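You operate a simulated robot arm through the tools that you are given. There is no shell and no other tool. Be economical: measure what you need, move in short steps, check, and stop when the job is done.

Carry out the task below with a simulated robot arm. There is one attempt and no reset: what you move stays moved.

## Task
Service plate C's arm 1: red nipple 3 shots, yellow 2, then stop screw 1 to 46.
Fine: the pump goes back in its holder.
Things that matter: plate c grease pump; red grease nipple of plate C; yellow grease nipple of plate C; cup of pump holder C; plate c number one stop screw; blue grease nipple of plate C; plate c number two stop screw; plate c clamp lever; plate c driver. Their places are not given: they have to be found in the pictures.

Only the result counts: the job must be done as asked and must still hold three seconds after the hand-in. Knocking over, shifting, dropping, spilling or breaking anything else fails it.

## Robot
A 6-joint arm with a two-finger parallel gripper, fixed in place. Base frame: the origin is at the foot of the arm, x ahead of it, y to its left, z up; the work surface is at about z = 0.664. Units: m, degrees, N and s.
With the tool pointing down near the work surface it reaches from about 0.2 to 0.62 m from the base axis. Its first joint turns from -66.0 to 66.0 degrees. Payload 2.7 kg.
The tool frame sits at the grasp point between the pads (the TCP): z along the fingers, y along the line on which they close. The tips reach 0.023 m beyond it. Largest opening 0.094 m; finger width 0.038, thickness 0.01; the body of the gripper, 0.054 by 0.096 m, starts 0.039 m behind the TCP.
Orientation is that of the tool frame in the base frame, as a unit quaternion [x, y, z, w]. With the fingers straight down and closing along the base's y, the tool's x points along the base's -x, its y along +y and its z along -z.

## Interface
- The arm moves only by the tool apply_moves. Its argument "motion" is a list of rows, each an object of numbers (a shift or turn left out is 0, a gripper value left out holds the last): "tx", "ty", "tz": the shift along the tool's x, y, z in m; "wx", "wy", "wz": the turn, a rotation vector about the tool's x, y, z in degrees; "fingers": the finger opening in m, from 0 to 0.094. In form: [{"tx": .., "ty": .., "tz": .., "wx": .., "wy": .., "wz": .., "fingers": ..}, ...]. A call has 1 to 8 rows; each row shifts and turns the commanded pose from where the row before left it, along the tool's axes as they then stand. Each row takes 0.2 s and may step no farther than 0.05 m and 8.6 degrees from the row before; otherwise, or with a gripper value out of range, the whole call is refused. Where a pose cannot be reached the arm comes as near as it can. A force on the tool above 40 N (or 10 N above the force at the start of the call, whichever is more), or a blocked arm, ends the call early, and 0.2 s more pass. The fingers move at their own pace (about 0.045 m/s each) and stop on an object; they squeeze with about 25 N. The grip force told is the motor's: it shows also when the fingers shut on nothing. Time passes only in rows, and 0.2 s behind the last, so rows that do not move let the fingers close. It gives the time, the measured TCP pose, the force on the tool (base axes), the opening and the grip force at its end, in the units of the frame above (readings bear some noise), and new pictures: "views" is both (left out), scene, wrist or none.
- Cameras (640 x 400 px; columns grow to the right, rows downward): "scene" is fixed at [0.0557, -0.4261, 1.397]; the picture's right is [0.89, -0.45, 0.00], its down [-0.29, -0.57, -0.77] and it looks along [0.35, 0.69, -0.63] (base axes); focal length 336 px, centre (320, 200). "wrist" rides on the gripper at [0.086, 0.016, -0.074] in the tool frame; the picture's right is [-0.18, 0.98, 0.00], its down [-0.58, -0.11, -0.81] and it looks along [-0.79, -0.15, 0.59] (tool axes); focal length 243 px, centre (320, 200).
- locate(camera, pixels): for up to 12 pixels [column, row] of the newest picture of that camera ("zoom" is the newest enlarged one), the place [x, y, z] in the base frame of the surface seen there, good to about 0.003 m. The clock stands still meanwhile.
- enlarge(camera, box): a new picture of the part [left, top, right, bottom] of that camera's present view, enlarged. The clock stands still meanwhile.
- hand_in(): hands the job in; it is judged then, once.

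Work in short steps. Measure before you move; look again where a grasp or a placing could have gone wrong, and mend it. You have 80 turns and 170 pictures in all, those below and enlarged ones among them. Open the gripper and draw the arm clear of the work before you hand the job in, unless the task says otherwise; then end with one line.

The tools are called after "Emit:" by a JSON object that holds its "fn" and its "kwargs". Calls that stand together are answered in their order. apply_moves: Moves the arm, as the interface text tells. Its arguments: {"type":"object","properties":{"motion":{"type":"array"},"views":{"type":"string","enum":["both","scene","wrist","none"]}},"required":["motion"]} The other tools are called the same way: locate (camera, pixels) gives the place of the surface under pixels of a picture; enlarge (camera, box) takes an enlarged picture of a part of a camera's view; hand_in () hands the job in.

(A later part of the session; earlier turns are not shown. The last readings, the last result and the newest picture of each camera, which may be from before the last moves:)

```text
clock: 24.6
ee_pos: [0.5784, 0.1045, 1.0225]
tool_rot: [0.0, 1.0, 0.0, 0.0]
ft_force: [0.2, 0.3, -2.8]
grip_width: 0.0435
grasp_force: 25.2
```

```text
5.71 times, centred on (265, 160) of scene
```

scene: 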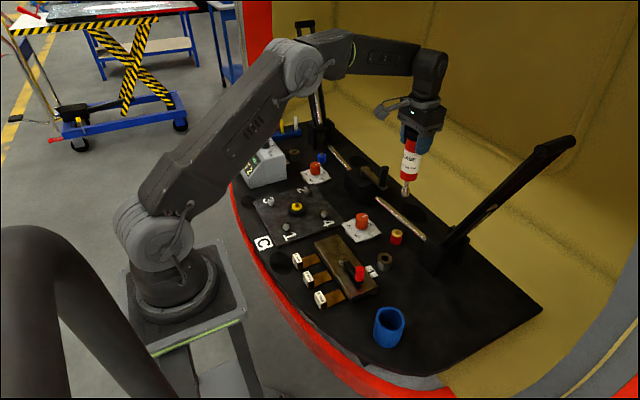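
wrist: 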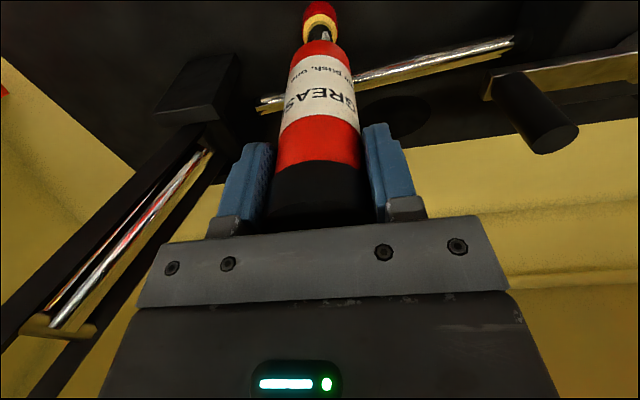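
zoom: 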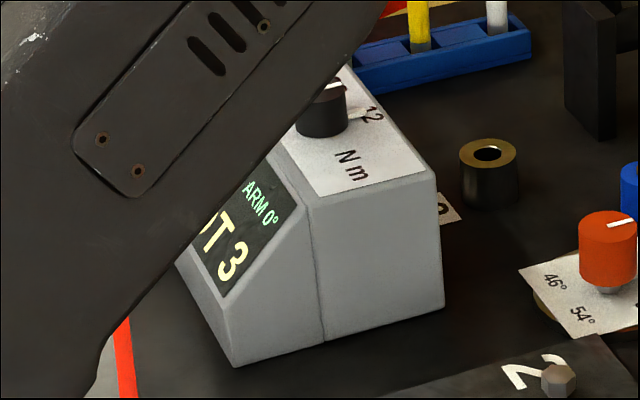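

SHOT 3. Now I measure the yellow nipple around scene (297,205).

Emit:
{"fn": "enlarge", "kwargs": {"camera": "scene", "box": [280, 190, 316, 226]}}

Emit:
{"fn": "locate", "kwargs": {"camera": "zoom", "pixels": [[310, 225], [305, 240], [308, 260], [225, 260], [390, 260], [308, 230], [305, 310], [300, 350], [310, 232], [150, 300], [450, 300]]}}

```text
11.11 times, centred on (298, 208) of scene
```

zoom: 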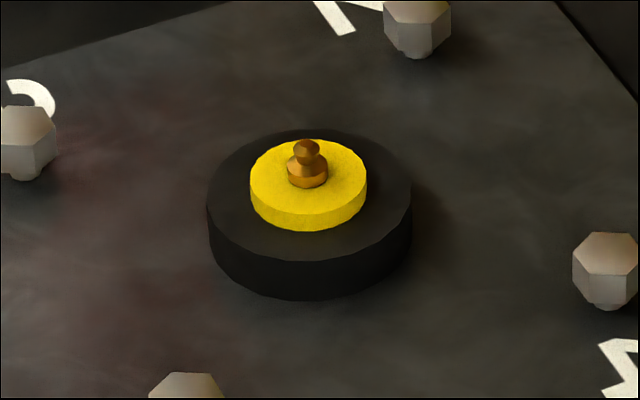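

```text
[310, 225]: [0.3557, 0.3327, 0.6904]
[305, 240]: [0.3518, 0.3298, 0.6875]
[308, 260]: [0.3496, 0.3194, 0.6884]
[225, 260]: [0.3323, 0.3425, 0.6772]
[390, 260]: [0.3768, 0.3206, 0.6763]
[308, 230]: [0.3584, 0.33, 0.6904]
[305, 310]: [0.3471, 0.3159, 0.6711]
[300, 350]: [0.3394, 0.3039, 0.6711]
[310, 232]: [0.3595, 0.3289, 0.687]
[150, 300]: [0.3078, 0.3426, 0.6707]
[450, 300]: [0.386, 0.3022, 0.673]
```

Emit:
{"fn": "locate", "kwargs": {"camera": "zoom", "pixels": [[307, 146], [307, 152], [306, 170], [258, 185], [358, 185], [308, 210], [308, 145], [211, 205], [405, 205], [310, 132], [310, 250]]}}

```text
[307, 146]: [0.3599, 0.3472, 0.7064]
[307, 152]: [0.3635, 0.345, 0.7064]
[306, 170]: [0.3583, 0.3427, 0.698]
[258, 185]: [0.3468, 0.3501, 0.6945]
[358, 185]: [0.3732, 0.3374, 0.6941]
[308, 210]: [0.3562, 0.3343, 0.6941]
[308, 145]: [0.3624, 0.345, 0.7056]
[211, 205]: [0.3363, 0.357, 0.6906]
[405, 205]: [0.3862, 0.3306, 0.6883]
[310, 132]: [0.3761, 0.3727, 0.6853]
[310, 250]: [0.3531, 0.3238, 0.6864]
```

Yellow nipple tip ≈ (0.362,0.3465,0.7064). I travel high over to it.

Emit:
{"fn": "apply_moves", "kwargs": {"motion": [{"tx": 0.0309, "ty": 0.0346}, {"tx": 0.0309, "ty": 0.0346}, {"tx": 0.0309, "ty": 0.0346}, {"tx": 0.0309, "ty": 0.0346}, {"tx": 0.0309, "ty": 0.0346}, {"tx": 0.0309, "ty": 0.0346}, {"tx": 0.0309, "ty": 0.0346}, {}], "views": "none"}}

Emit:
{"fn": "apply_moves", "kwargs": {"motion": [{"tz": 0.04}, {"tz": 0.04}, {"tz": 0.05}, {}]}}

Emit:
{"fn": "enlarge", "kwargs": {"camera": "scene", "box": [278, 180, 318, 220]}}

Emit:
{"fn": "enlarge", "kwargs": {"camera": "wrist", "box": [290, 0, 350, 50]}}

```text
clock: 26.4
ee_pos: [0.3619, 0.3476, 1.0227]
tool_rot: [0.0, 1.0, 0.0, 0.0]
ft_force: [-0.6, 0.1, -3.7]
grip_width: 0.0436
grasp_force: 25.1
```

```text
clock: 27.4
ee_pos: [0.3626, 0.348, 0.8927]
tool_rot: [0.0, 1.0, 0.001, -0.001]
ft_force: [-0.1, 0.3, -3.8]
grip_width: 0.0437
grasp_force: 24.9
```

scene: 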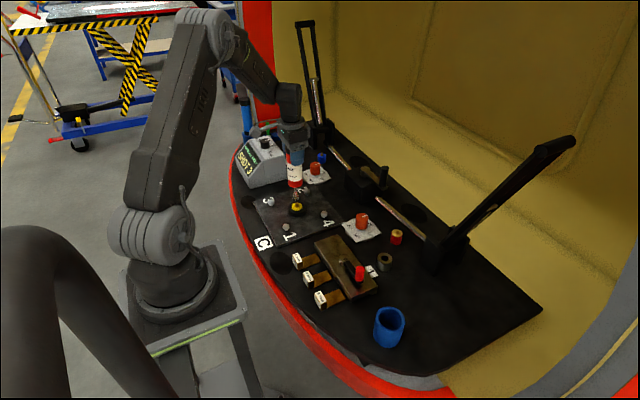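
wrist: 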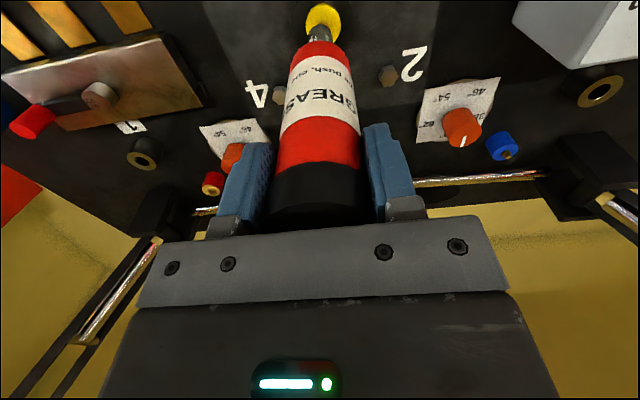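

```text
10.00 times, centred on (298, 200) of scene
```

zoom: 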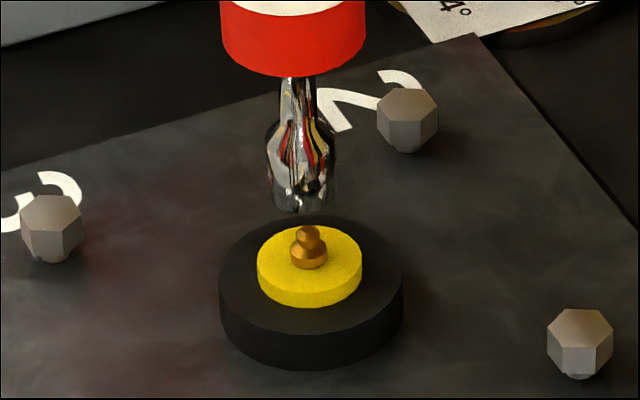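

```text
8.00 times, centred on (320, 25) of wrist
```

zoom: 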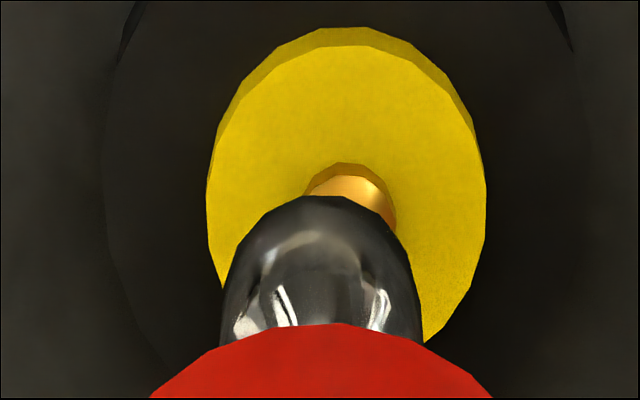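

The display reads SHOT 3 from here. The nipple is offset ~3 px right in the wrist and ~0.7 px right in the scene; I correct +2.9 mm x, +2.4 mm y, and descend 13 mm.

Emit:
{"fn": "apply_moves", "kwargs": {"motion": [{"tx": -0.0029, "ty": 0.0024}, {"tz": 0.008}, {"tz": 0.005}, {}], "views": "none"}}

Emit:
{"fn": "enlarge", "kwargs": {"camera": "scene", "box": [278, 180, 318, 220]}}

Emit:
{"fn": "enlarge", "kwargs": {"camera": "wrist", "box": [290, 0, 350, 50]}}

```text
clock: 28.4
ee_pos: [0.3654, 0.3489, 0.8792]
tool_rot: [0.0, 1.0, 0.0, 0.0]
ft_force: [-0.6, 1.4, -3.9]
grip_width: 0.0437
grasp_force: 24.6
```

```text
10.00 times, centred on (298, 200) of scene
```

zoom: 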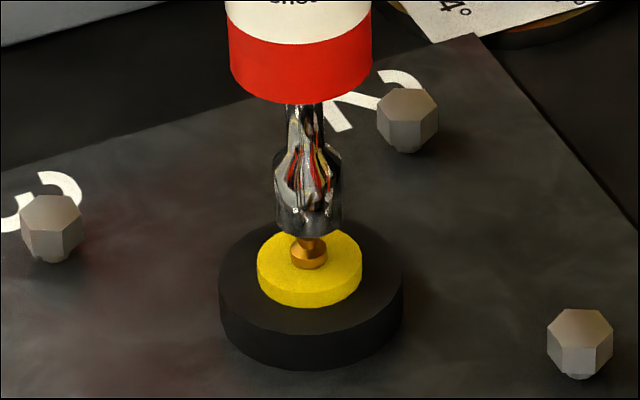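

```text
8.00 times, centred on (320, 25) of wrist
```

zoom: 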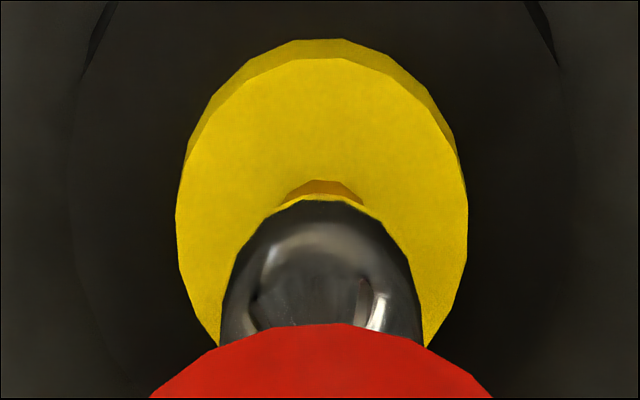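

Aligned in both views now. I lower carefully toward contact.

Emit:
{"fn": "apply_moves", "kwargs": {"motion": [{"tz": 0.005}, {"tz": 0.003}, {"tz": 0.002}, {}], "views": "none"}}

Emit:
{"fn": "apply_moves", "kwargs": {"motion": [{"tz": 0.002}, {}], "views": "none"}}

Emit:
{"fn": "enlarge", "kwargs": {"camera": "scene", "box": [230, 130, 320, 220]}}

```text
clock: 29.4
ee_pos: [0.3655, 0.351, 0.8715]
tool_rot: [0.0, 1.0, 0.0, 0.0]
ft_force: [-0.6, -0.8, -3.7]
grip_width: 0.0442
grasp_force: 25.6
```

```text
clock: 30.0
ee_pos: [0.3663, 0.3499, 0.8685]
tool_rot: [0.0, 1.0, -0.001, 0.0]
ft_force: [0.8, 0.2, -3.1]
grip_width: 0.0436
grasp_force: 25.0
```

```text
4.44 times, centred on (275, 175) of scene
```

zoom: 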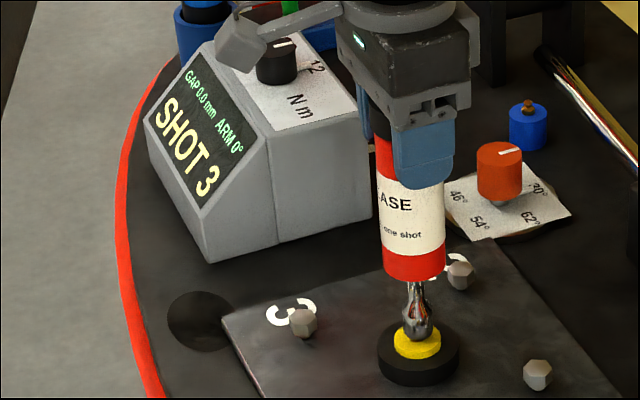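

Display visible, still 3, no contact force yet. I lower 3 mm more.

Emit:
{"fn": "apply_moves", "kwargs": {"motion": [{"tz": 0.0015}, {"tz": 0.0015}, {}], "views": "none"}}

Emit:
{"fn": "enlarge", "kwargs": {"camera": "scene", "box": [230, 130, 320, 220]}}

```text
clock: 30.8
ee_pos: [0.3649, 0.3503, 0.8666]
tool_rot: [-0.001, 1.0, 0.001, 0.001]
ft_force: [-3.1, -2.9, 16.0]
grip_width: 0.0438
grasp_force: 24.9
```

```text
4.44 times, centred on (275, 175) of scene
```

zoom: 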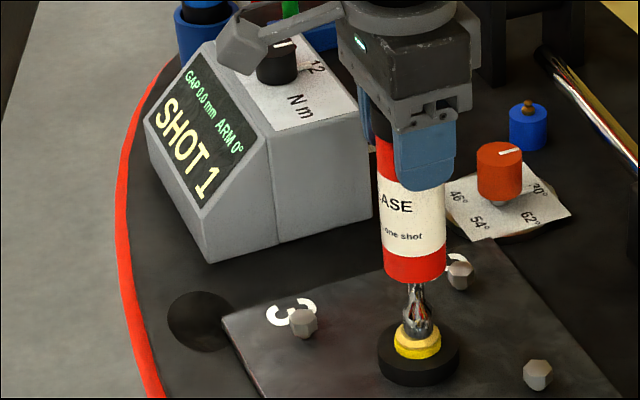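

SHOT 1 on yellow. I lift 12 mm and push the second time with the same stroke.

Emit:
{"fn": "apply_moves", "kwargs": {"motion": [{"tz": -0.004}, {"tz": -0.008}, {}], "views": "none"}}

Emit:
{"fn": "apply_moves", "kwargs": {"motion": [{"tz": 0.006}, {"tz": 0.003}, {"tz": 0.0015}, {"tz": 0.0015}, {}], "views": "none"}}

Emit:
{"fn": "enlarge", "kwargs": {"camera": "scene", "box": [230, 130, 320, 220]}}

```text
clock: 31.6
ee_pos: [0.3647, 0.3481, 0.877]
tool_rot: [0.0, 1.0, 0.0, 0.001]
ft_force: [0.2, 0.4, -3.0]
grip_width: 0.0436
grasp_force: 24.4
```

```text
clock: 32.8
ee_pos: [0.3663, 0.3483, 0.867]
tool_rot: [0.0, 1.0, 0.001, 0.001]
ft_force: [-3.2, -3.1, 15.2]
grip_width: 0.0436
grasp_force: 24.7
```

```text
4.44 times, centred on (275, 175) of scene
```

zoom: 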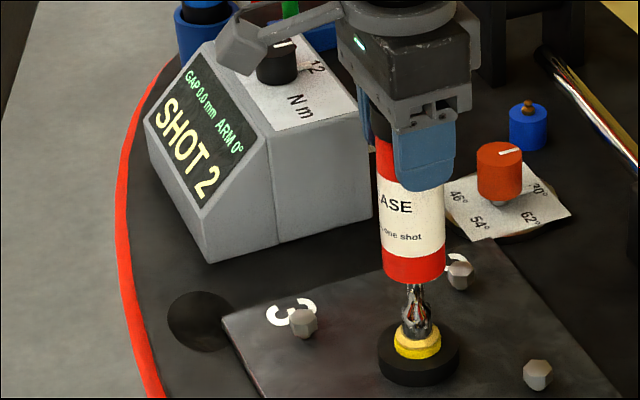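

SHOT 2 on yellow. I lift straight and travel back high over the cup.

Emit:
{"fn": "apply_moves", "kwargs": {"motion": [{"tz": -0.004}, {"tz": -0.01}, {"tz": -0.04}, {"tz": -0.04}, {"tz": -0.036}, {}], "views": "none"}}

Emit:
{"fn": "apply_moves", "kwargs": {"motion": [{"tx": -0.0143, "ty": -0.041}, {"ty": -0.044}, {"ty": -0.044}, {"ty": -0.044}, {"ty": -0.044}, {"ty": -0.044}, {}], "views": "none"}}

Emit:
{"fn": "apply_moves", "kwargs": {"motion": [{"ty": -0.044}, {"ty": -0.044}, {"ty": -0.044}, {"ty": -0.044}, {"ty": -0.044}, {}, {}]}}

```text
clock: 34.2
ee_pos: [0.3666, 0.3503, 0.9956]
tool_rot: [0.0, 1.0, 0.0, 0.0]
ft_force: [-0.4, 0.1, -2.6]
grip_width: 0.0437
grasp_force: 24.8
```

```text
clock: 35.8
ee_pos: [0.3792, 0.0875, 0.9952]
tool_rot: [0.0, 1.0, 0.0, -0.001]
ft_force: [0.0, 0.3, -3.3]
grip_width: 0.0438
grasp_force: 25.0
```

```text
clock: 37.4
ee_pos: [0.3803, -0.133, 0.9947]
tool_rot: [0.001, 1.0, 0.0, -0.001]
ft_force: [0.8, 0.4, -3.8]
grip_width: 0.0438
grasp_force: 24.5
```

scene: 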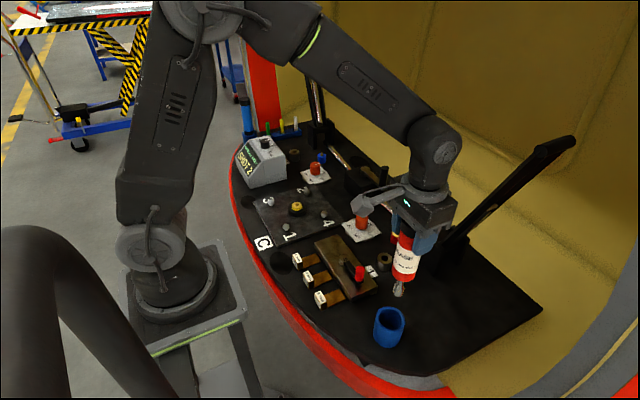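
wrist: 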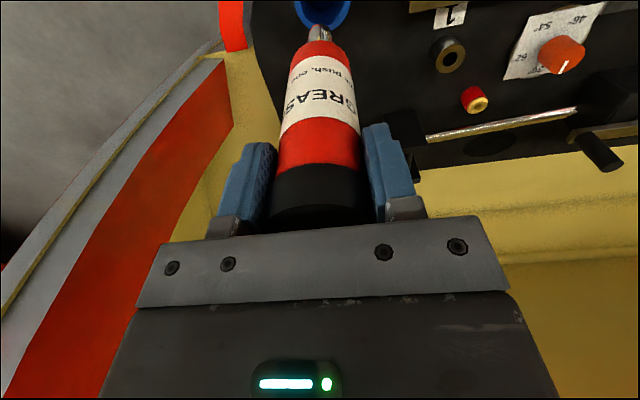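

Over the cup. I descend to z≈0.90 (tip just above the rim) and check centring.

Emit:
{"fn": "apply_moves", "kwargs": {"motion": [{"tz": 0.034}, {"tz": 0.03}, {"tz": 0.02}, {}], "views": "none"}}

Emit:
{"fn": "enlarge", "kwargs": {"camera": "scene", "box": [365, 280, 425, 350]}}

Emit:
{"fn": "enlarge", "kwargs": {"camera": "wrist", "box": [280, 0, 360, 50]}}

```text
clock: 38.4
ee_pos: [0.3798, -0.1327, 0.9112]
tool_rot: [0.001, 1.0, 0.0, 0.0]
ft_force: [0.7, 0.6, -2.9]
grip_width: 0.0436
grasp_force: 25.1
```

```text
5.71 times, centred on (395, 315) of scene
```

zoom: 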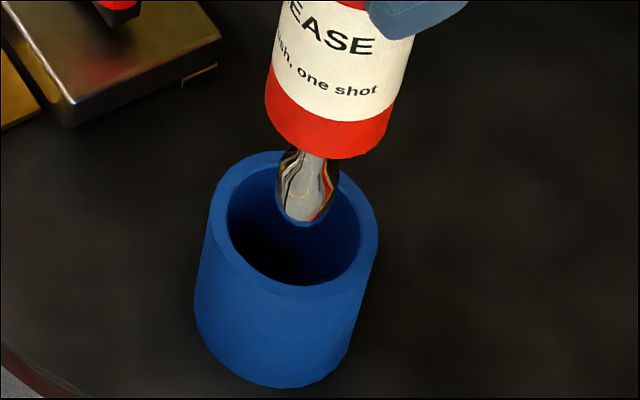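

```text
8.00 times, centred on (320, 25) of wrist
```

zoom: 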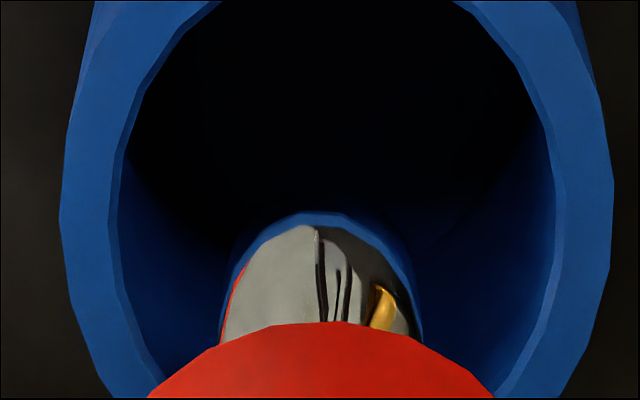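

Cup centring differs by about 1.3 mm in y from the pick-up position. I correct and lower slowly into the cup.

Emit:
{"fn": "apply_moves", "kwargs": {"motion": [{"tx": 0.0006, "ty": 0.0013}, {"tz": 0.012}, {"tz": 0.012}, {"tz": 0.012}, {}], "views": "none"}}

Emit:
{"fn": "enlarge", "kwargs": {"camera": "scene", "box": [365, 270, 425, 350]}}

Emit:
{"fn": "enlarge", "kwargs": {"camera": "wrist", "box": [280, 0, 360, 50]}}

```text
clock: 39.6
ee_pos: [0.3785, -0.1293, 0.8748]
tool_rot: [0.0, 1.0, 0.0, 0.0]
ft_force: [0.3, 0.2, -2.9]
grip_width: 0.0437
grasp_force: 24.8
```

```text
5.00 times, centred on (395, 310) of scene
```

zoom: 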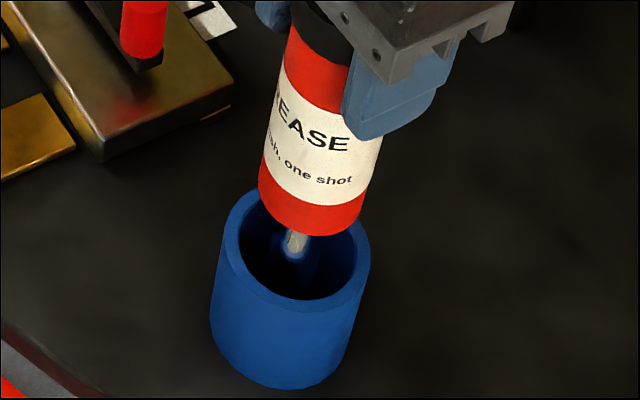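

```text
8.00 times, centred on (320, 25) of wrist
```

zoom: 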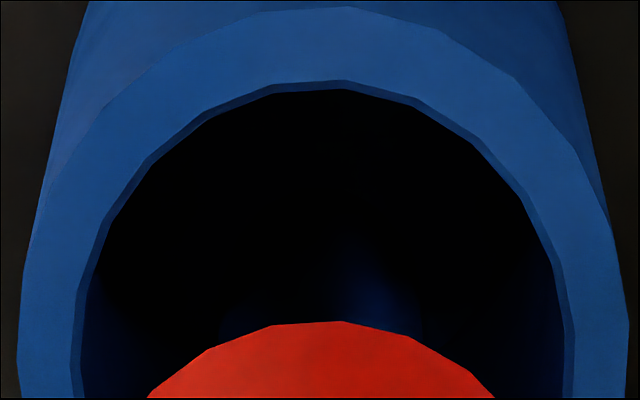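

Centred. I continue down slowly to enter the rim.

Emit:
{"fn": "apply_moves", "kwargs": {"motion": [{"tz": 0.006}, {"tz": 0.006}, {"tz": 0.006}, {"tz": 0.006}, {}], "views": "none"}}

Emit:
{"fn": "enlarge", "kwargs": {"camera": "scene", "box": [365, 270, 425, 350]}}

Emit:
{"fn": "enlarge", "kwargs": {"camera": "wrist", "box": [270, 0, 370, 62]}}

```text
clock: 40.8
ee_pos: [0.3784, -0.1311, 0.8509]
tool_rot: [0.0, 1.0, 0.0, 0.001]
ft_force: [0.3, 0.7, -3.3]
grip_width: 0.0434
grasp_force: 24.9
```

```text
5.00 times, centred on (395, 310) of scene
```

zoom: 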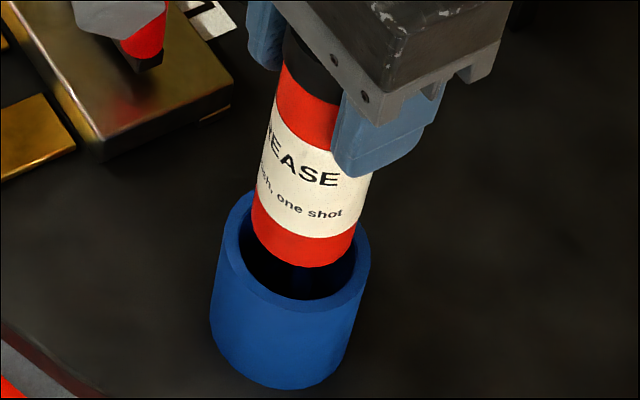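

```text
6.40 times, centred on (320, 31) of wrist
```

zoom: 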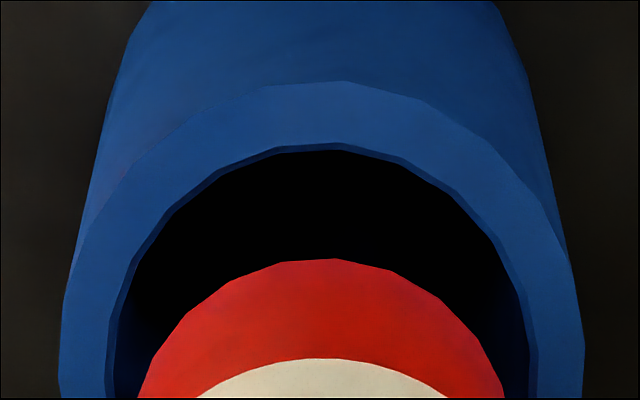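

It enters cleanly. I lower the rest to about z=0.8315, watching force.

Emit:
{"fn": "apply_moves", "kwargs": {"motion": [{"tz": 0.006}, {"tz": 0.005}, {"tz": 0.004}, {"tz": 0.002}, {"tz": 0.001}, {}], "views": "none"}}

Emit:
{"fn": "enlarge", "kwargs": {"camera": "scene", "box": [365, 270, 425, 350]}}

```text
clock: 42.2
ee_pos: [0.3793, -0.1296, 0.8335]
tool_rot: [0.0, 1.0, 0.001, 0.0]
ft_force: [-0.7, 0.6, -3.4]
grip_width: 0.0435
grasp_force: 25.4
```

```text
5.00 times, centred on (395, 310) of scene
```

zoom: 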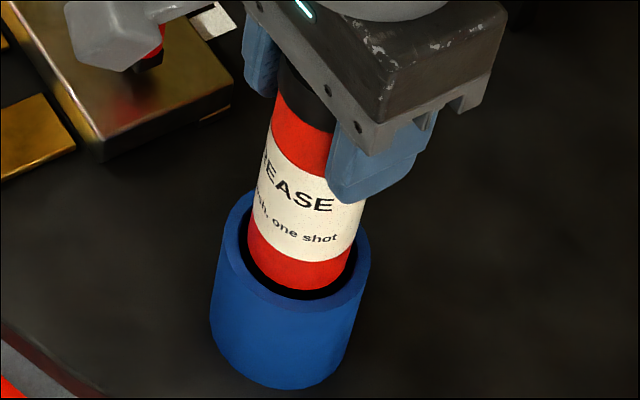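

Emit:
{"fn": "apply_moves", "kwargs": {"motion": [{"tz": 0.001}, {"tz": 0.001}, {"tz": 0.0005}, {}], "views": "none"}}

```text
clock: 43.2
ee_pos: [0.3798, -0.1305, 0.8307]
tool_rot: [0.0, 1.0, 0.0, 0.002]
ft_force: [-2.1, 2.9, 21.7]
grip_width: 0.0437
grasp_force: 24.5
```

Seated (contact force ≈ 22 N). I relax 0.7 mm and open the fingers.

Emit:
{"fn": "apply_moves", "kwargs": {"motion": [{"tz": -0.0008}, {"fingers": 0.06}, {"fingers": 0.094}, {}, {}, {}], "views": "wrist"}}

```text
clock: 44.6
ee_pos: [0.3788, -0.1317, 0.8312]
tool_rot: [-0.001, 1.0, 0.0, 0.0]
ft_force: [0.7, -0.3, -0.5]
grip_width: 0.0942
grasp_force: 0.0
```

wrist: 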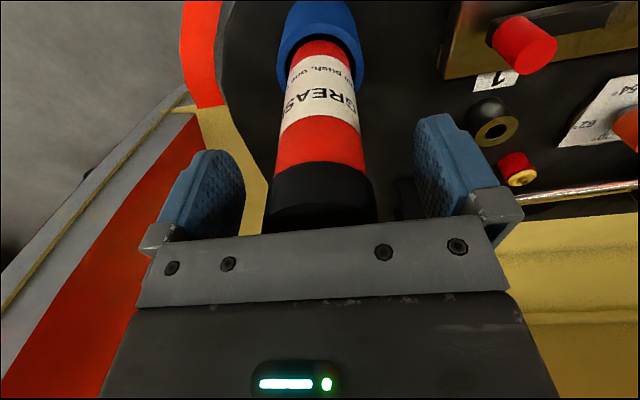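

Pump stands free in the cup. I rise and move to view stop screw 1.

Emit:
{"fn": "apply_moves", "kwargs": {"motion": [{"tz": -0.03}, {"tz": -0.045}, {"tz": -0.045}, {"ty": 0.045}, {"ty": 0.045}, {"ty": 0.045}, {}], "views": "none"}}

Emit:
{"fn": "apply_moves", "kwargs": {"motion": [{"ty": 0.045}, {"ty": 0.045}, {"ty": 0.045}, {"ty": 0.03}, {"tx": -0.02}, {}]}}

Emit:
{"fn": "enlarge", "kwargs": {"camera": "wrist", "box": [220, 0, 420, 130]}}

Emit:
{"fn": "enlarge", "kwargs": {"camera": "scene", "box": [335, 200, 415, 250]}}

```text
clock: 46.2
ee_pos: [0.377, 0.0057, 0.9516]
tool_rot: [0.0, 1.0, 0.0, 0.0]
ft_force: [0.5, -0.1, 0.2]
grip_width: 0.0941
grasp_force: 0.2
```

```text
clock: 47.6
ee_pos: [0.3987, 0.1722, 0.9509]
tool_rot: [0.0, 1.0, 0.0, -0.001]
ft_force: [0.2, -0.2, -0.2]
grip_width: 0.094
grasp_force: 0.0
```

scene: 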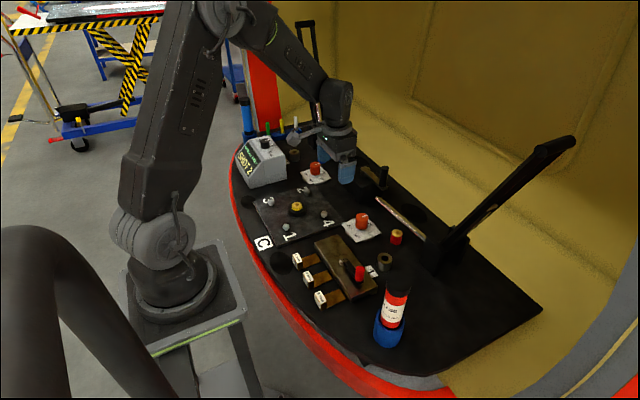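
wrist: 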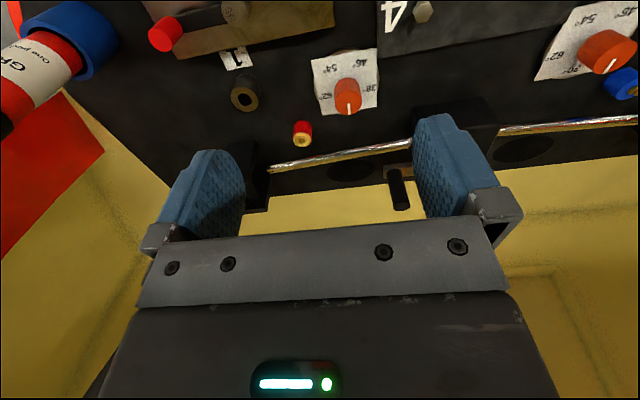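

```text
3.08 times, centred on (320, 65) of wrist
```

zoom: 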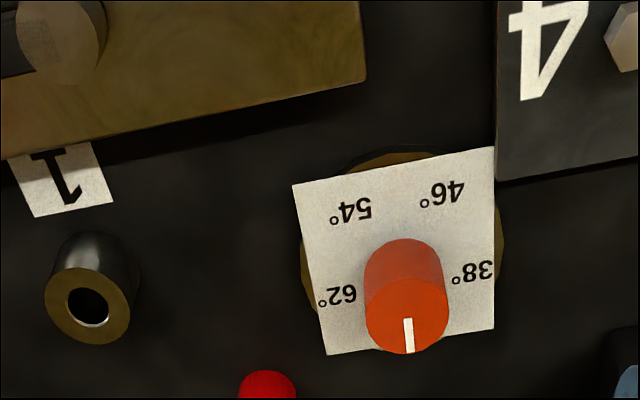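

```text
8.00 times, centred on (375, 225) of scene
```

zoom: 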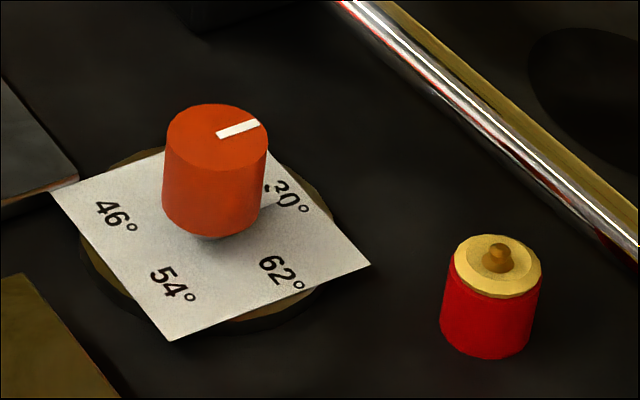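

Dial 1's mark points to 30 (base +x); labels 30/38/46/54/62 are 72° apart, counter-clockwise from above, so 46 is +144°. I locate the knob rim.

Emit:
{"fn": "locate", "kwargs": {"camera": "wrist", "pixels": [[348, 103], [336, 103], [360, 103], [348, 93], [348, 112], [348, 98], [360, 65], [327, 68], [368, 88], [328, 97], [423, 12]]}}

Emit:
{"fn": "locate", "kwargs": {"camera": "zoom", "pixels": [[216, 135], [170, 135], [265, 135], [216, 108], [216, 165], [216, 200], [75, 188], [365, 265], [170, 335], [116, 215], [172, 283], [282, 271]]}}

```text
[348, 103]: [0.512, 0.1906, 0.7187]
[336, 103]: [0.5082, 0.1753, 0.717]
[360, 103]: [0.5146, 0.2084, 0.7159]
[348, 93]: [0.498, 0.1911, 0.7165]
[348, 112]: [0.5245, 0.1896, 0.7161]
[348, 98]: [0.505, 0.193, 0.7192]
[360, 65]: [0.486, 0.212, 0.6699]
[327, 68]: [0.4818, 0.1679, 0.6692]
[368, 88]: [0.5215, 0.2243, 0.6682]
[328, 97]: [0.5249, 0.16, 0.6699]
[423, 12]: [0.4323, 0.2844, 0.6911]
```

```text
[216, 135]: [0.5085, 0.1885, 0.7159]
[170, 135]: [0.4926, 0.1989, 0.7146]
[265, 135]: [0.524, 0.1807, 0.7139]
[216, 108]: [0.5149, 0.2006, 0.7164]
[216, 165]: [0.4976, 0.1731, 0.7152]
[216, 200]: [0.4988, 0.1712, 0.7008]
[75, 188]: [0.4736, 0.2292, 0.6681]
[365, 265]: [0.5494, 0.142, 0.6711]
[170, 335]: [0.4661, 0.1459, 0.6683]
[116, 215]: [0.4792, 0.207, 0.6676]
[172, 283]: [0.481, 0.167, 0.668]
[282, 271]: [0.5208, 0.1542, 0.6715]
```

Knob centre ≈ (0.510,0.189), top z≈0.7165, diameter ≈0.033. I move above it at z≈0.85 and pre-rotate the wrist +72° so the later turn of −144° stays centred.

Emit:
{"fn": "apply_moves", "kwargs": {"motion": [{"tx": -0.037, "ty": 0.0056, "fingers": 0.07}, {"tx": -0.037, "ty": 0.0056}, {"tx": -0.0373, "ty": 0.0056}, {"tz": 0.04}, {"tz": 0.04}, {"tz": 0.02}, {}], "views": "none"}}

Emit:
{"fn": "apply_moves", "kwargs": {"motion": [{"wz": 8}, {"wz": 8}, {"wz": 8}, {"wz": 8}, {"wz": 8}, {"wz": 8}, {"wz": 8}, {"wz": 8}], "views": "none"}}

Emit:
{"fn": "apply_moves", "kwargs": {"motion": [{"wz": 8}, {}, {}]}}

```text
clock: 49.2
ee_pos: [0.5109, 0.1864, 0.8515]
tool_rot: [0.0, 1.0, 0.001, 0.001]
ft_force: [0.9, 0.3, 1.1]
grip_width: 0.0701
grasp_force: 0.0
```

```text
clock: 51.0
ee_pos: [0.5109, 0.187, 0.8517]
tool_rot: [0.531, 0.847, 0.0, 0.001]
ft_force: [-0.7, 0.3, -0.8]
grip_width: 0.0698
grasp_force: 0.1
```

```text
clock: 51.8
ee_pos: [0.511, 0.1875, 0.8511]
tool_rot: [0.588, 0.809, 0.0, 0.0]
ft_force: [0.0, -0.4, 0.0]
grip_width: 0.0703
grasp_force: 0.1
```

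scene: 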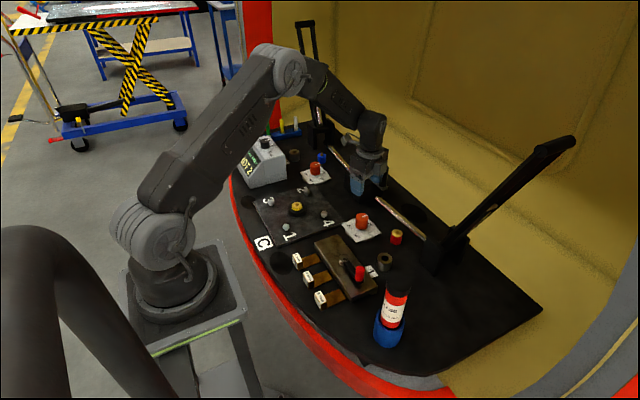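
wrist: 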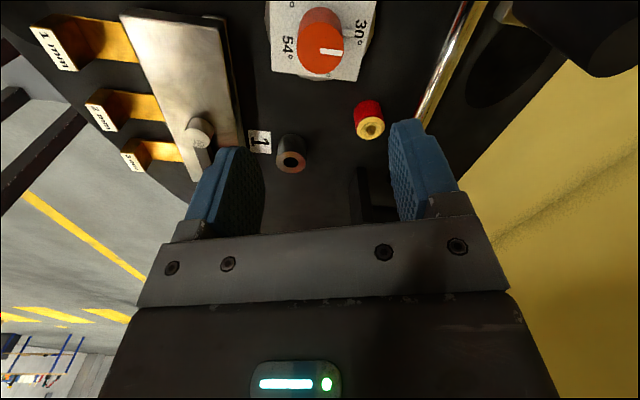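

Rotation reached; the knob is at column 320, well aligned. I descend to z≈0.75 and check.

Emit:
{"fn": "apply_moves", "kwargs": {"motion": [{"tz": 0.04}, {"tz": 0.04}, {"tz": 0.02}, {}]}}

Emit:
{"fn": "enlarge", "kwargs": {"camera": "wrist", "box": [220, 0, 420, 130]}}

Emit:
{"fn": "enlarge", "kwargs": {"camera": "scene", "box": [320, 170, 410, 250]}}

```text
clock: 52.8
ee_pos: [0.5111, 0.187, 0.7506]
tool_rot: [0.588, 0.809, 0.0, 0.0]
ft_force: [-0.8, 0.2, 0.1]
grip_width: 0.0699
grasp_force: 0.0
```

scene: 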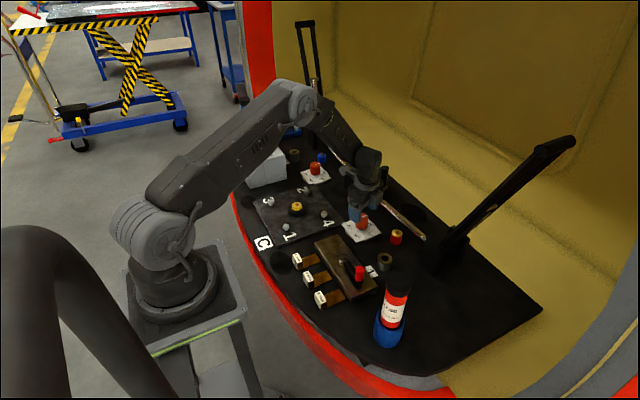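
wrist: 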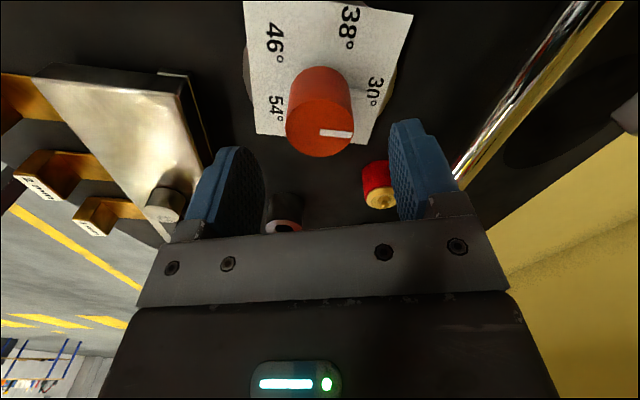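

```text
3.08 times, centred on (320, 65) of wrist
```

zoom: 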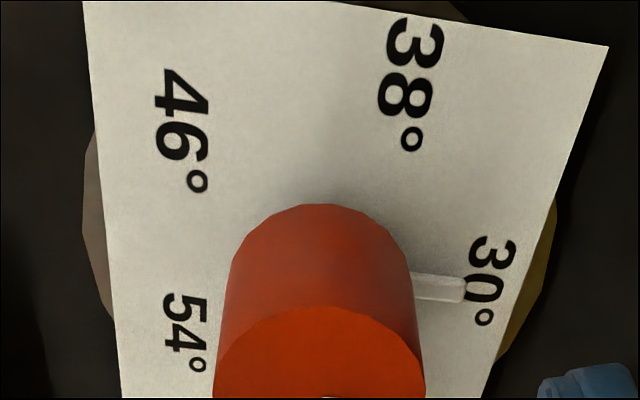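

```text
5.00 times, centred on (365, 210) of scene
```

zoom: 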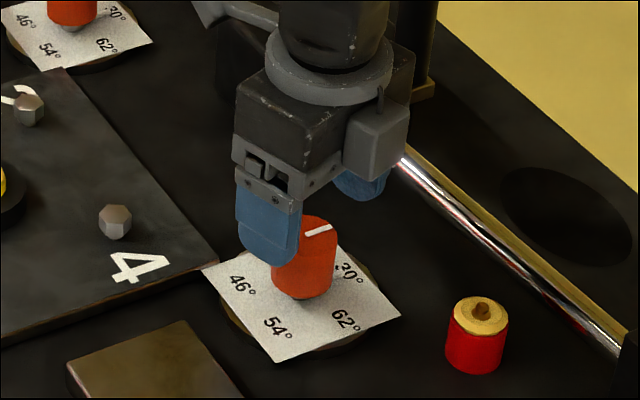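

A small pointer arm protrudes beneath the knob toward 30, right under one finger. I measure its height.

Emit:
{"fn": "locate", "kwargs": {"camera": "zoom", "pixels": [[337, 268], [334, 270], [300, 294], [290, 290], [305, 285]]}}

Emit:
{"fn": "locate", "kwargs": {"camera": "wrist", "pixels": [[359, 94], [364, 94], [354, 93], [320, 127], [340, 133], [288, 125], [351, 125], [320, 156], [320, 99]]}}

Emit:
{"fn": "enlarge", "kwargs": {"camera": "scene", "box": [345, 205, 385, 240]}}

```text
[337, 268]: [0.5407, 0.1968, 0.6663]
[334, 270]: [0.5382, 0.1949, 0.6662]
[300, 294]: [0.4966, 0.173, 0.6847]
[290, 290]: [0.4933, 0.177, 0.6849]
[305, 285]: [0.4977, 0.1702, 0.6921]
```

```text
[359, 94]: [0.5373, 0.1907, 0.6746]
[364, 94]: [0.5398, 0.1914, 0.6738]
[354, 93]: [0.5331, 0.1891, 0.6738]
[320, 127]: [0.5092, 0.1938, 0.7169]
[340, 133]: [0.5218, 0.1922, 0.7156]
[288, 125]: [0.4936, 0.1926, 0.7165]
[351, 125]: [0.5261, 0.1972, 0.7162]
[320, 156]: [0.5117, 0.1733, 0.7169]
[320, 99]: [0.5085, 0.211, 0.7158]
```

```text
11.43 times, centred on (365, 222) of scene
```

zoom: 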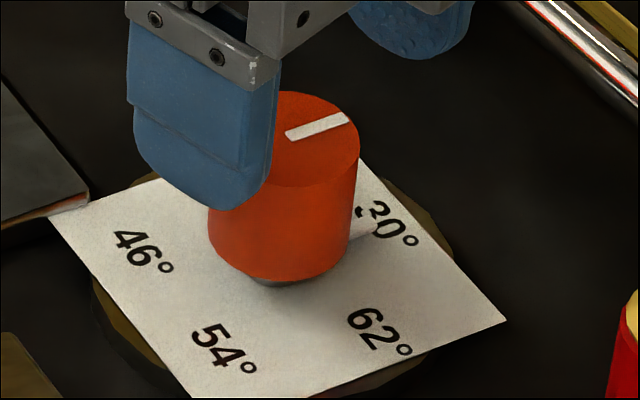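

Pointer top is at z≈0.675; finger tips at z≈0.685 clear it and still grip the knob (bottom ≈0.684). I centre +3 mm along tool x, descend to z≈0.708, and close.

Emit:
{"fn": "apply_moves", "kwargs": {"motion": [{"tx": 0.003}, {"tz": 0.02}, {"tz": 0.015}, {"tz": 0.0075}, {}], "views": "wrist"}}

Emit:
{"fn": "apply_moves", "kwargs": {"motion": [{"fingers": 0.02}, {}, {}, {}, {}]}}

```text
clock: 54.0
ee_pos: [0.51, 0.191, 0.7091]
tool_rot: [0.588, 0.809, 0.001, 0.0]
ft_force: [-0.3, 0.1, -1.0]
grip_width: 0.07
grasp_force: 0.1
```

wrist: 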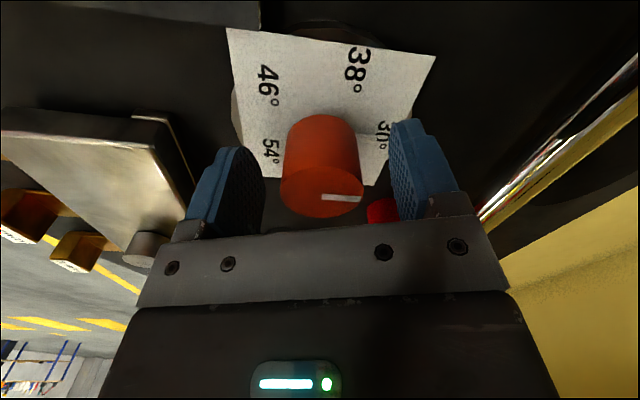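

```text
clock: 55.2
ee_pos: [0.5108, 0.19, 0.7092]
tool_rot: [0.588, 0.809, 0.001, 0.0]
ft_force: [13.0, 3.9, -7.4]
grip_width: 0.0378
grasp_force: 45.7
```

scene: 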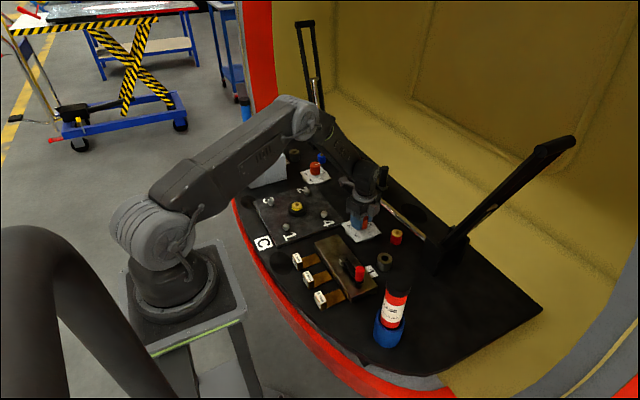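
wrist: 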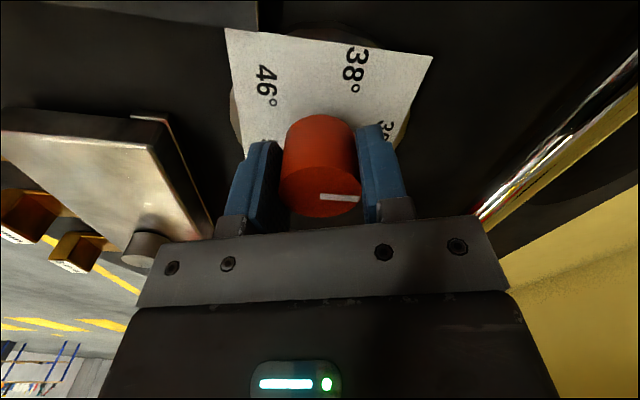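

Gripped; a 13 N side force says to shift +1 mm along tool y. Then I turn the first −16° and check.

Emit:
{"fn": "apply_moves", "kwargs": {"motion": [{"ty": 0.001}, {}, {"wz": -8}, {"wz": -8}, {}], "views": "wrist"}}

```text
clock: 56.4
ee_pos: [0.5095, 0.1894, 0.7085]
tool_rot: [0.469, 0.883, 0.001, 0.0]
ft_force: [3.5, -0.3, 0.9]
grip_width: 0.0378
grasp_force: 45.4
```

wrist: 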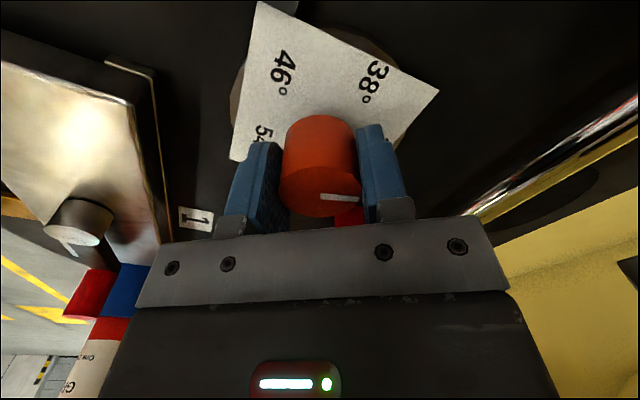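

The knob turns with the gripper. I continue another −64°.

Emit:
{"fn": "apply_moves", "kwargs": {"motion": [{"wz": -8}, {"wz": -8}, {"wz": -8}, {"wz": -8}, {"wz": -8}, {"wz": -8}, {"wz": -8}, {"wz": -8}], "views": "wrist"}}

```text
clock: 58.2
ee_pos: [0.5102, 0.1901, 0.709]
tool_rot: [-0.072, 0.997, 0.0, 0.0]
ft_force: [-4.4, -3.3, 8.0]
grip_width: 0.0376
grasp_force: 45.5
```

wrist: 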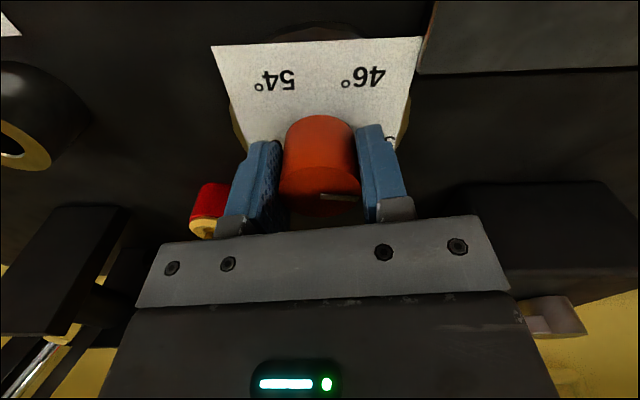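

Turned 80° with the knob following. I turn the remaining −64°.

Emit:
{"fn": "apply_moves", "kwargs": {"motion": [{"wz": -8}, {"wz": -8}, {"wz": -8}, {"wz": -8}, {"wz": -8}, {"wz": -8}, {"wz": -8}, {"wz": -8}], "views": "wrist"}}

Emit:
{"fn": "enlarge", "kwargs": {"camera": "wrist", "box": [220, 0, 420, 220]}}

Emit:
{"fn": "enlarge", "kwargs": {"camera": "scene", "box": [330, 190, 410, 250]}}

```text
clock: 60.0
ee_pos: [0.5107, 0.19, 0.7083]
tool_rot: [-0.589, 0.808, 0.0, 0.0]
ft_force: [-4.8, -4.2, 3.0]
grip_width: 0.0378
grasp_force: 44.8
```

wrist: 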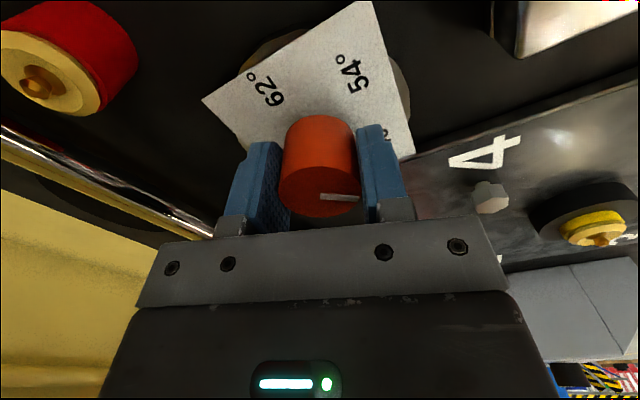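

```text
1.82 times, centred on (320, 110) of wrist
```

zoom: 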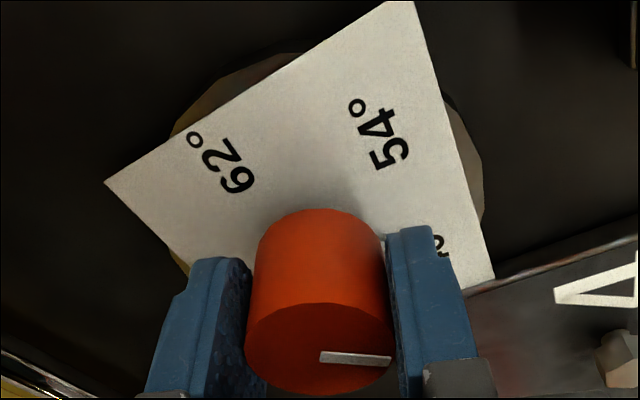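

```text
6.67 times, centred on (370, 220) of scene
```

zoom: 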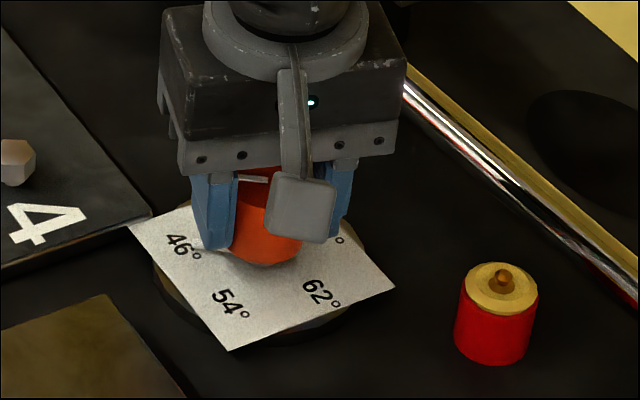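

Turned the full 144°. I open, lift straight up and look at the mark versus the 46 label.

Emit:
{"fn": "apply_moves", "kwargs": {"motion": [{"fingers": 0.07}, {}, {}, {"tz": -0.03}, {"tz": -0.04}, {"tz": -0.04}, {"tz": -0.04}, {}]}}

Emit:
{"fn": "enlarge", "kwargs": {"camera": "scene", "box": [330, 195, 400, 250]}}

Emit:
{"fn": "enlarge", "kwargs": {"camera": "wrist", "box": [260, 0, 380, 80]}}

```text
clock: 61.8
ee_pos: [0.5093, 0.1891, 0.8585]
tool_rot: [-0.587, 0.809, 0.0, 0.0]
ft_force: [0.6, 0.4, -0.5]
grip_width: 0.07
grasp_force: 0.1
```

scene: 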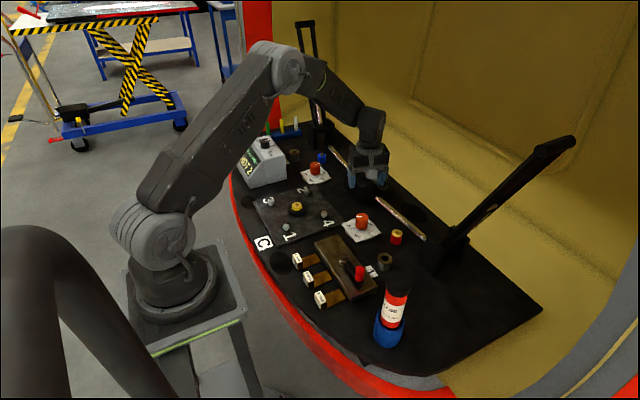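
wrist: 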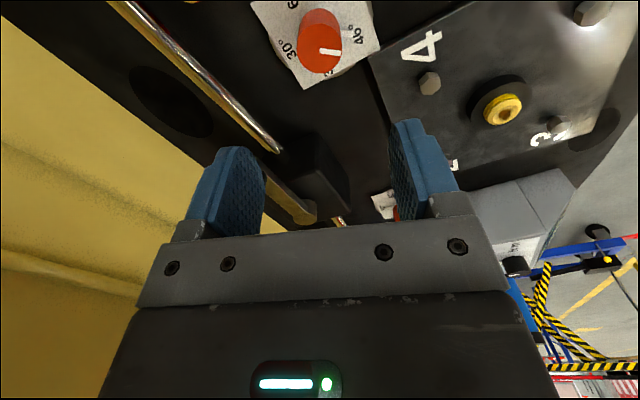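

```text
7.27 times, centred on (365, 222) of scene
```

zoom: 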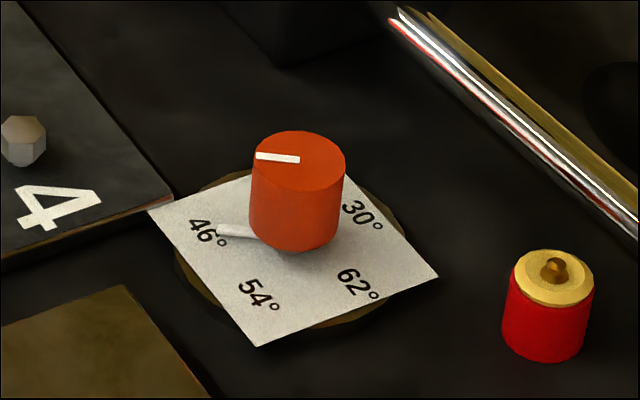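

```text
5.00 times, centred on (320, 40) of wrist
```

zoom: 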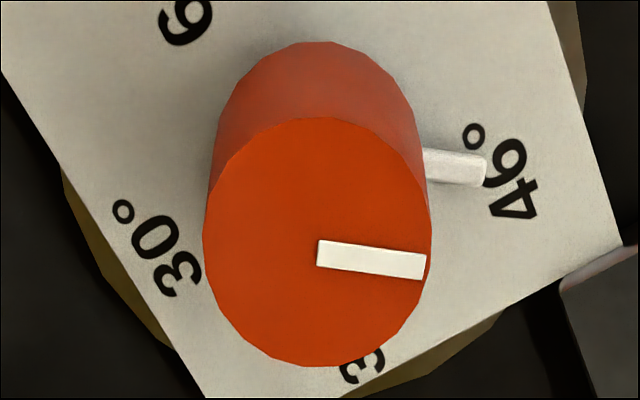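

The pointer tip now touches the "46°" label. I rotate the wrist back and retreat to a clear view for a precise check.

Emit:
{"fn": "apply_moves", "kwargs": {"motion": [{"wz": 8}, {"wz": 8}, {"wz": 8}, {"wz": 8}, {"wz": 8}, {"wz": 8}, {"wz": 8}, {"wz": 8}], "views": "none"}}

Emit:
{"fn": "apply_moves", "kwargs": {"motion": [{"wz": 8}, {"tx": 0.045, "tz": -0.02}, {"tx": 0.045, "tz": -0.02}, {"tx": 0.04, "tz": -0.02}, {"tx": 0.04}, {"fingers": 0.094}, {}]}}

Emit:
{"fn": "enlarge", "kwargs": {"camera": "wrist", "box": [270, 0, 390, 80]}}

Emit:
{"fn": "enlarge", "kwargs": {"camera": "scene", "box": [225, 120, 305, 200]}}

Emit:
{"fn": "enlarge", "kwargs": {"camera": "scene", "box": [340, 205, 390, 245]}}

Emit:
{"fn": "locate", "kwargs": {"camera": "zoom", "pixels": [[145, 240], [155, 240], [200, 245], [115, 235], [265, 115], [210, 100], [270, 103]]}}

```text
clock: 63.6
ee_pos: [0.5097, 0.1904, 0.8594]
tool_rot: [-0.069, 0.998, 0.0, -0.001]
ft_force: [0.3, 0.5, -0.2]
grip_width: 0.0698
grasp_force: 0.1
```

```text
clock: 65.2
ee_pos: [0.3386, 0.1898, 0.9196]
tool_rot: [0.0, 1.0, 0.0, 0.0]
ft_force: [0.5, 0.5, -0.4]
grip_width: 0.0943
grasp_force: 0.0
```

scene: 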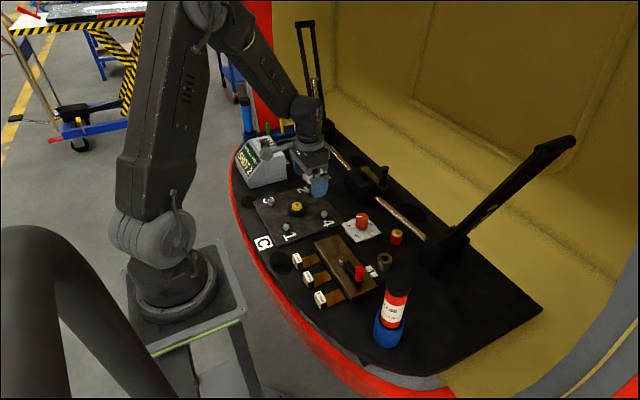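
wrist: 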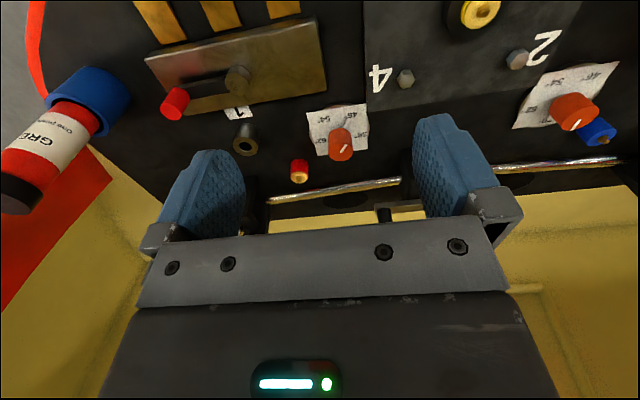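

```text
5.00 times, centred on (330, 40) of wrist
```

zoom: 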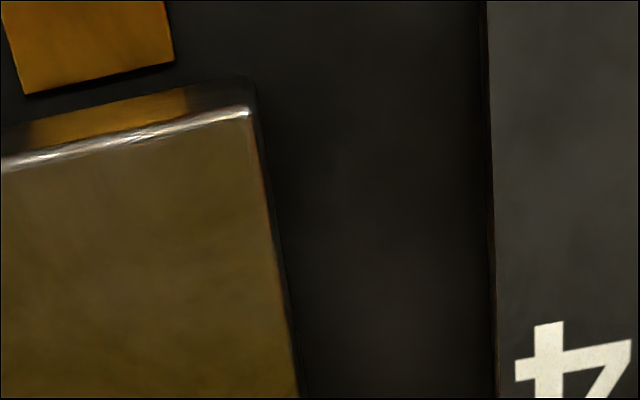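

```text
5.00 times, centred on (265, 160) of scene
```

zoom: 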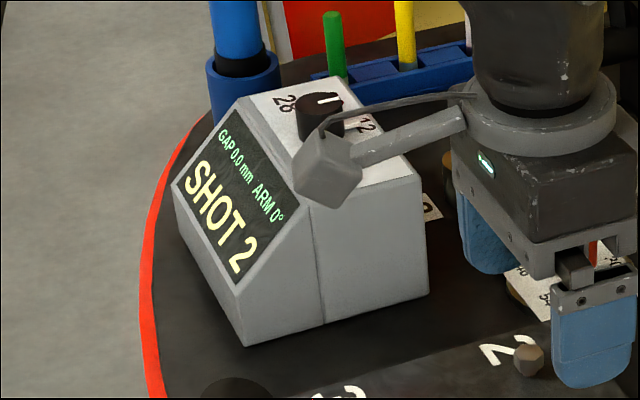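

```text
10.00 times, centred on (365, 225) of scene
```

zoom: 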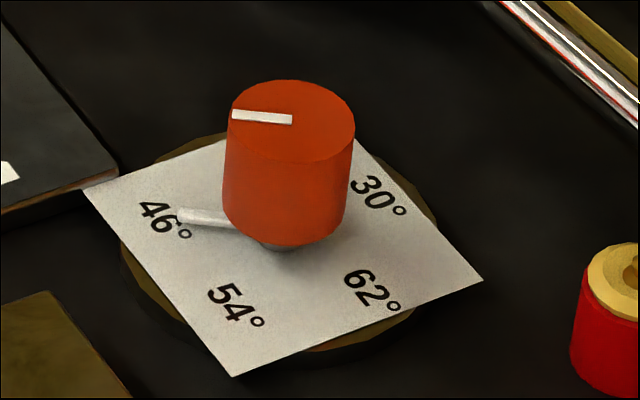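

```text
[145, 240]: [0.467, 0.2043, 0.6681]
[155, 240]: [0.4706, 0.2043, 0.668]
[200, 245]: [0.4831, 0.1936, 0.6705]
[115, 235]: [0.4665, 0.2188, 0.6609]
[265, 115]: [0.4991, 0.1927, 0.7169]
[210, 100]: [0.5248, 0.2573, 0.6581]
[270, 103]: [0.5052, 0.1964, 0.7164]
```

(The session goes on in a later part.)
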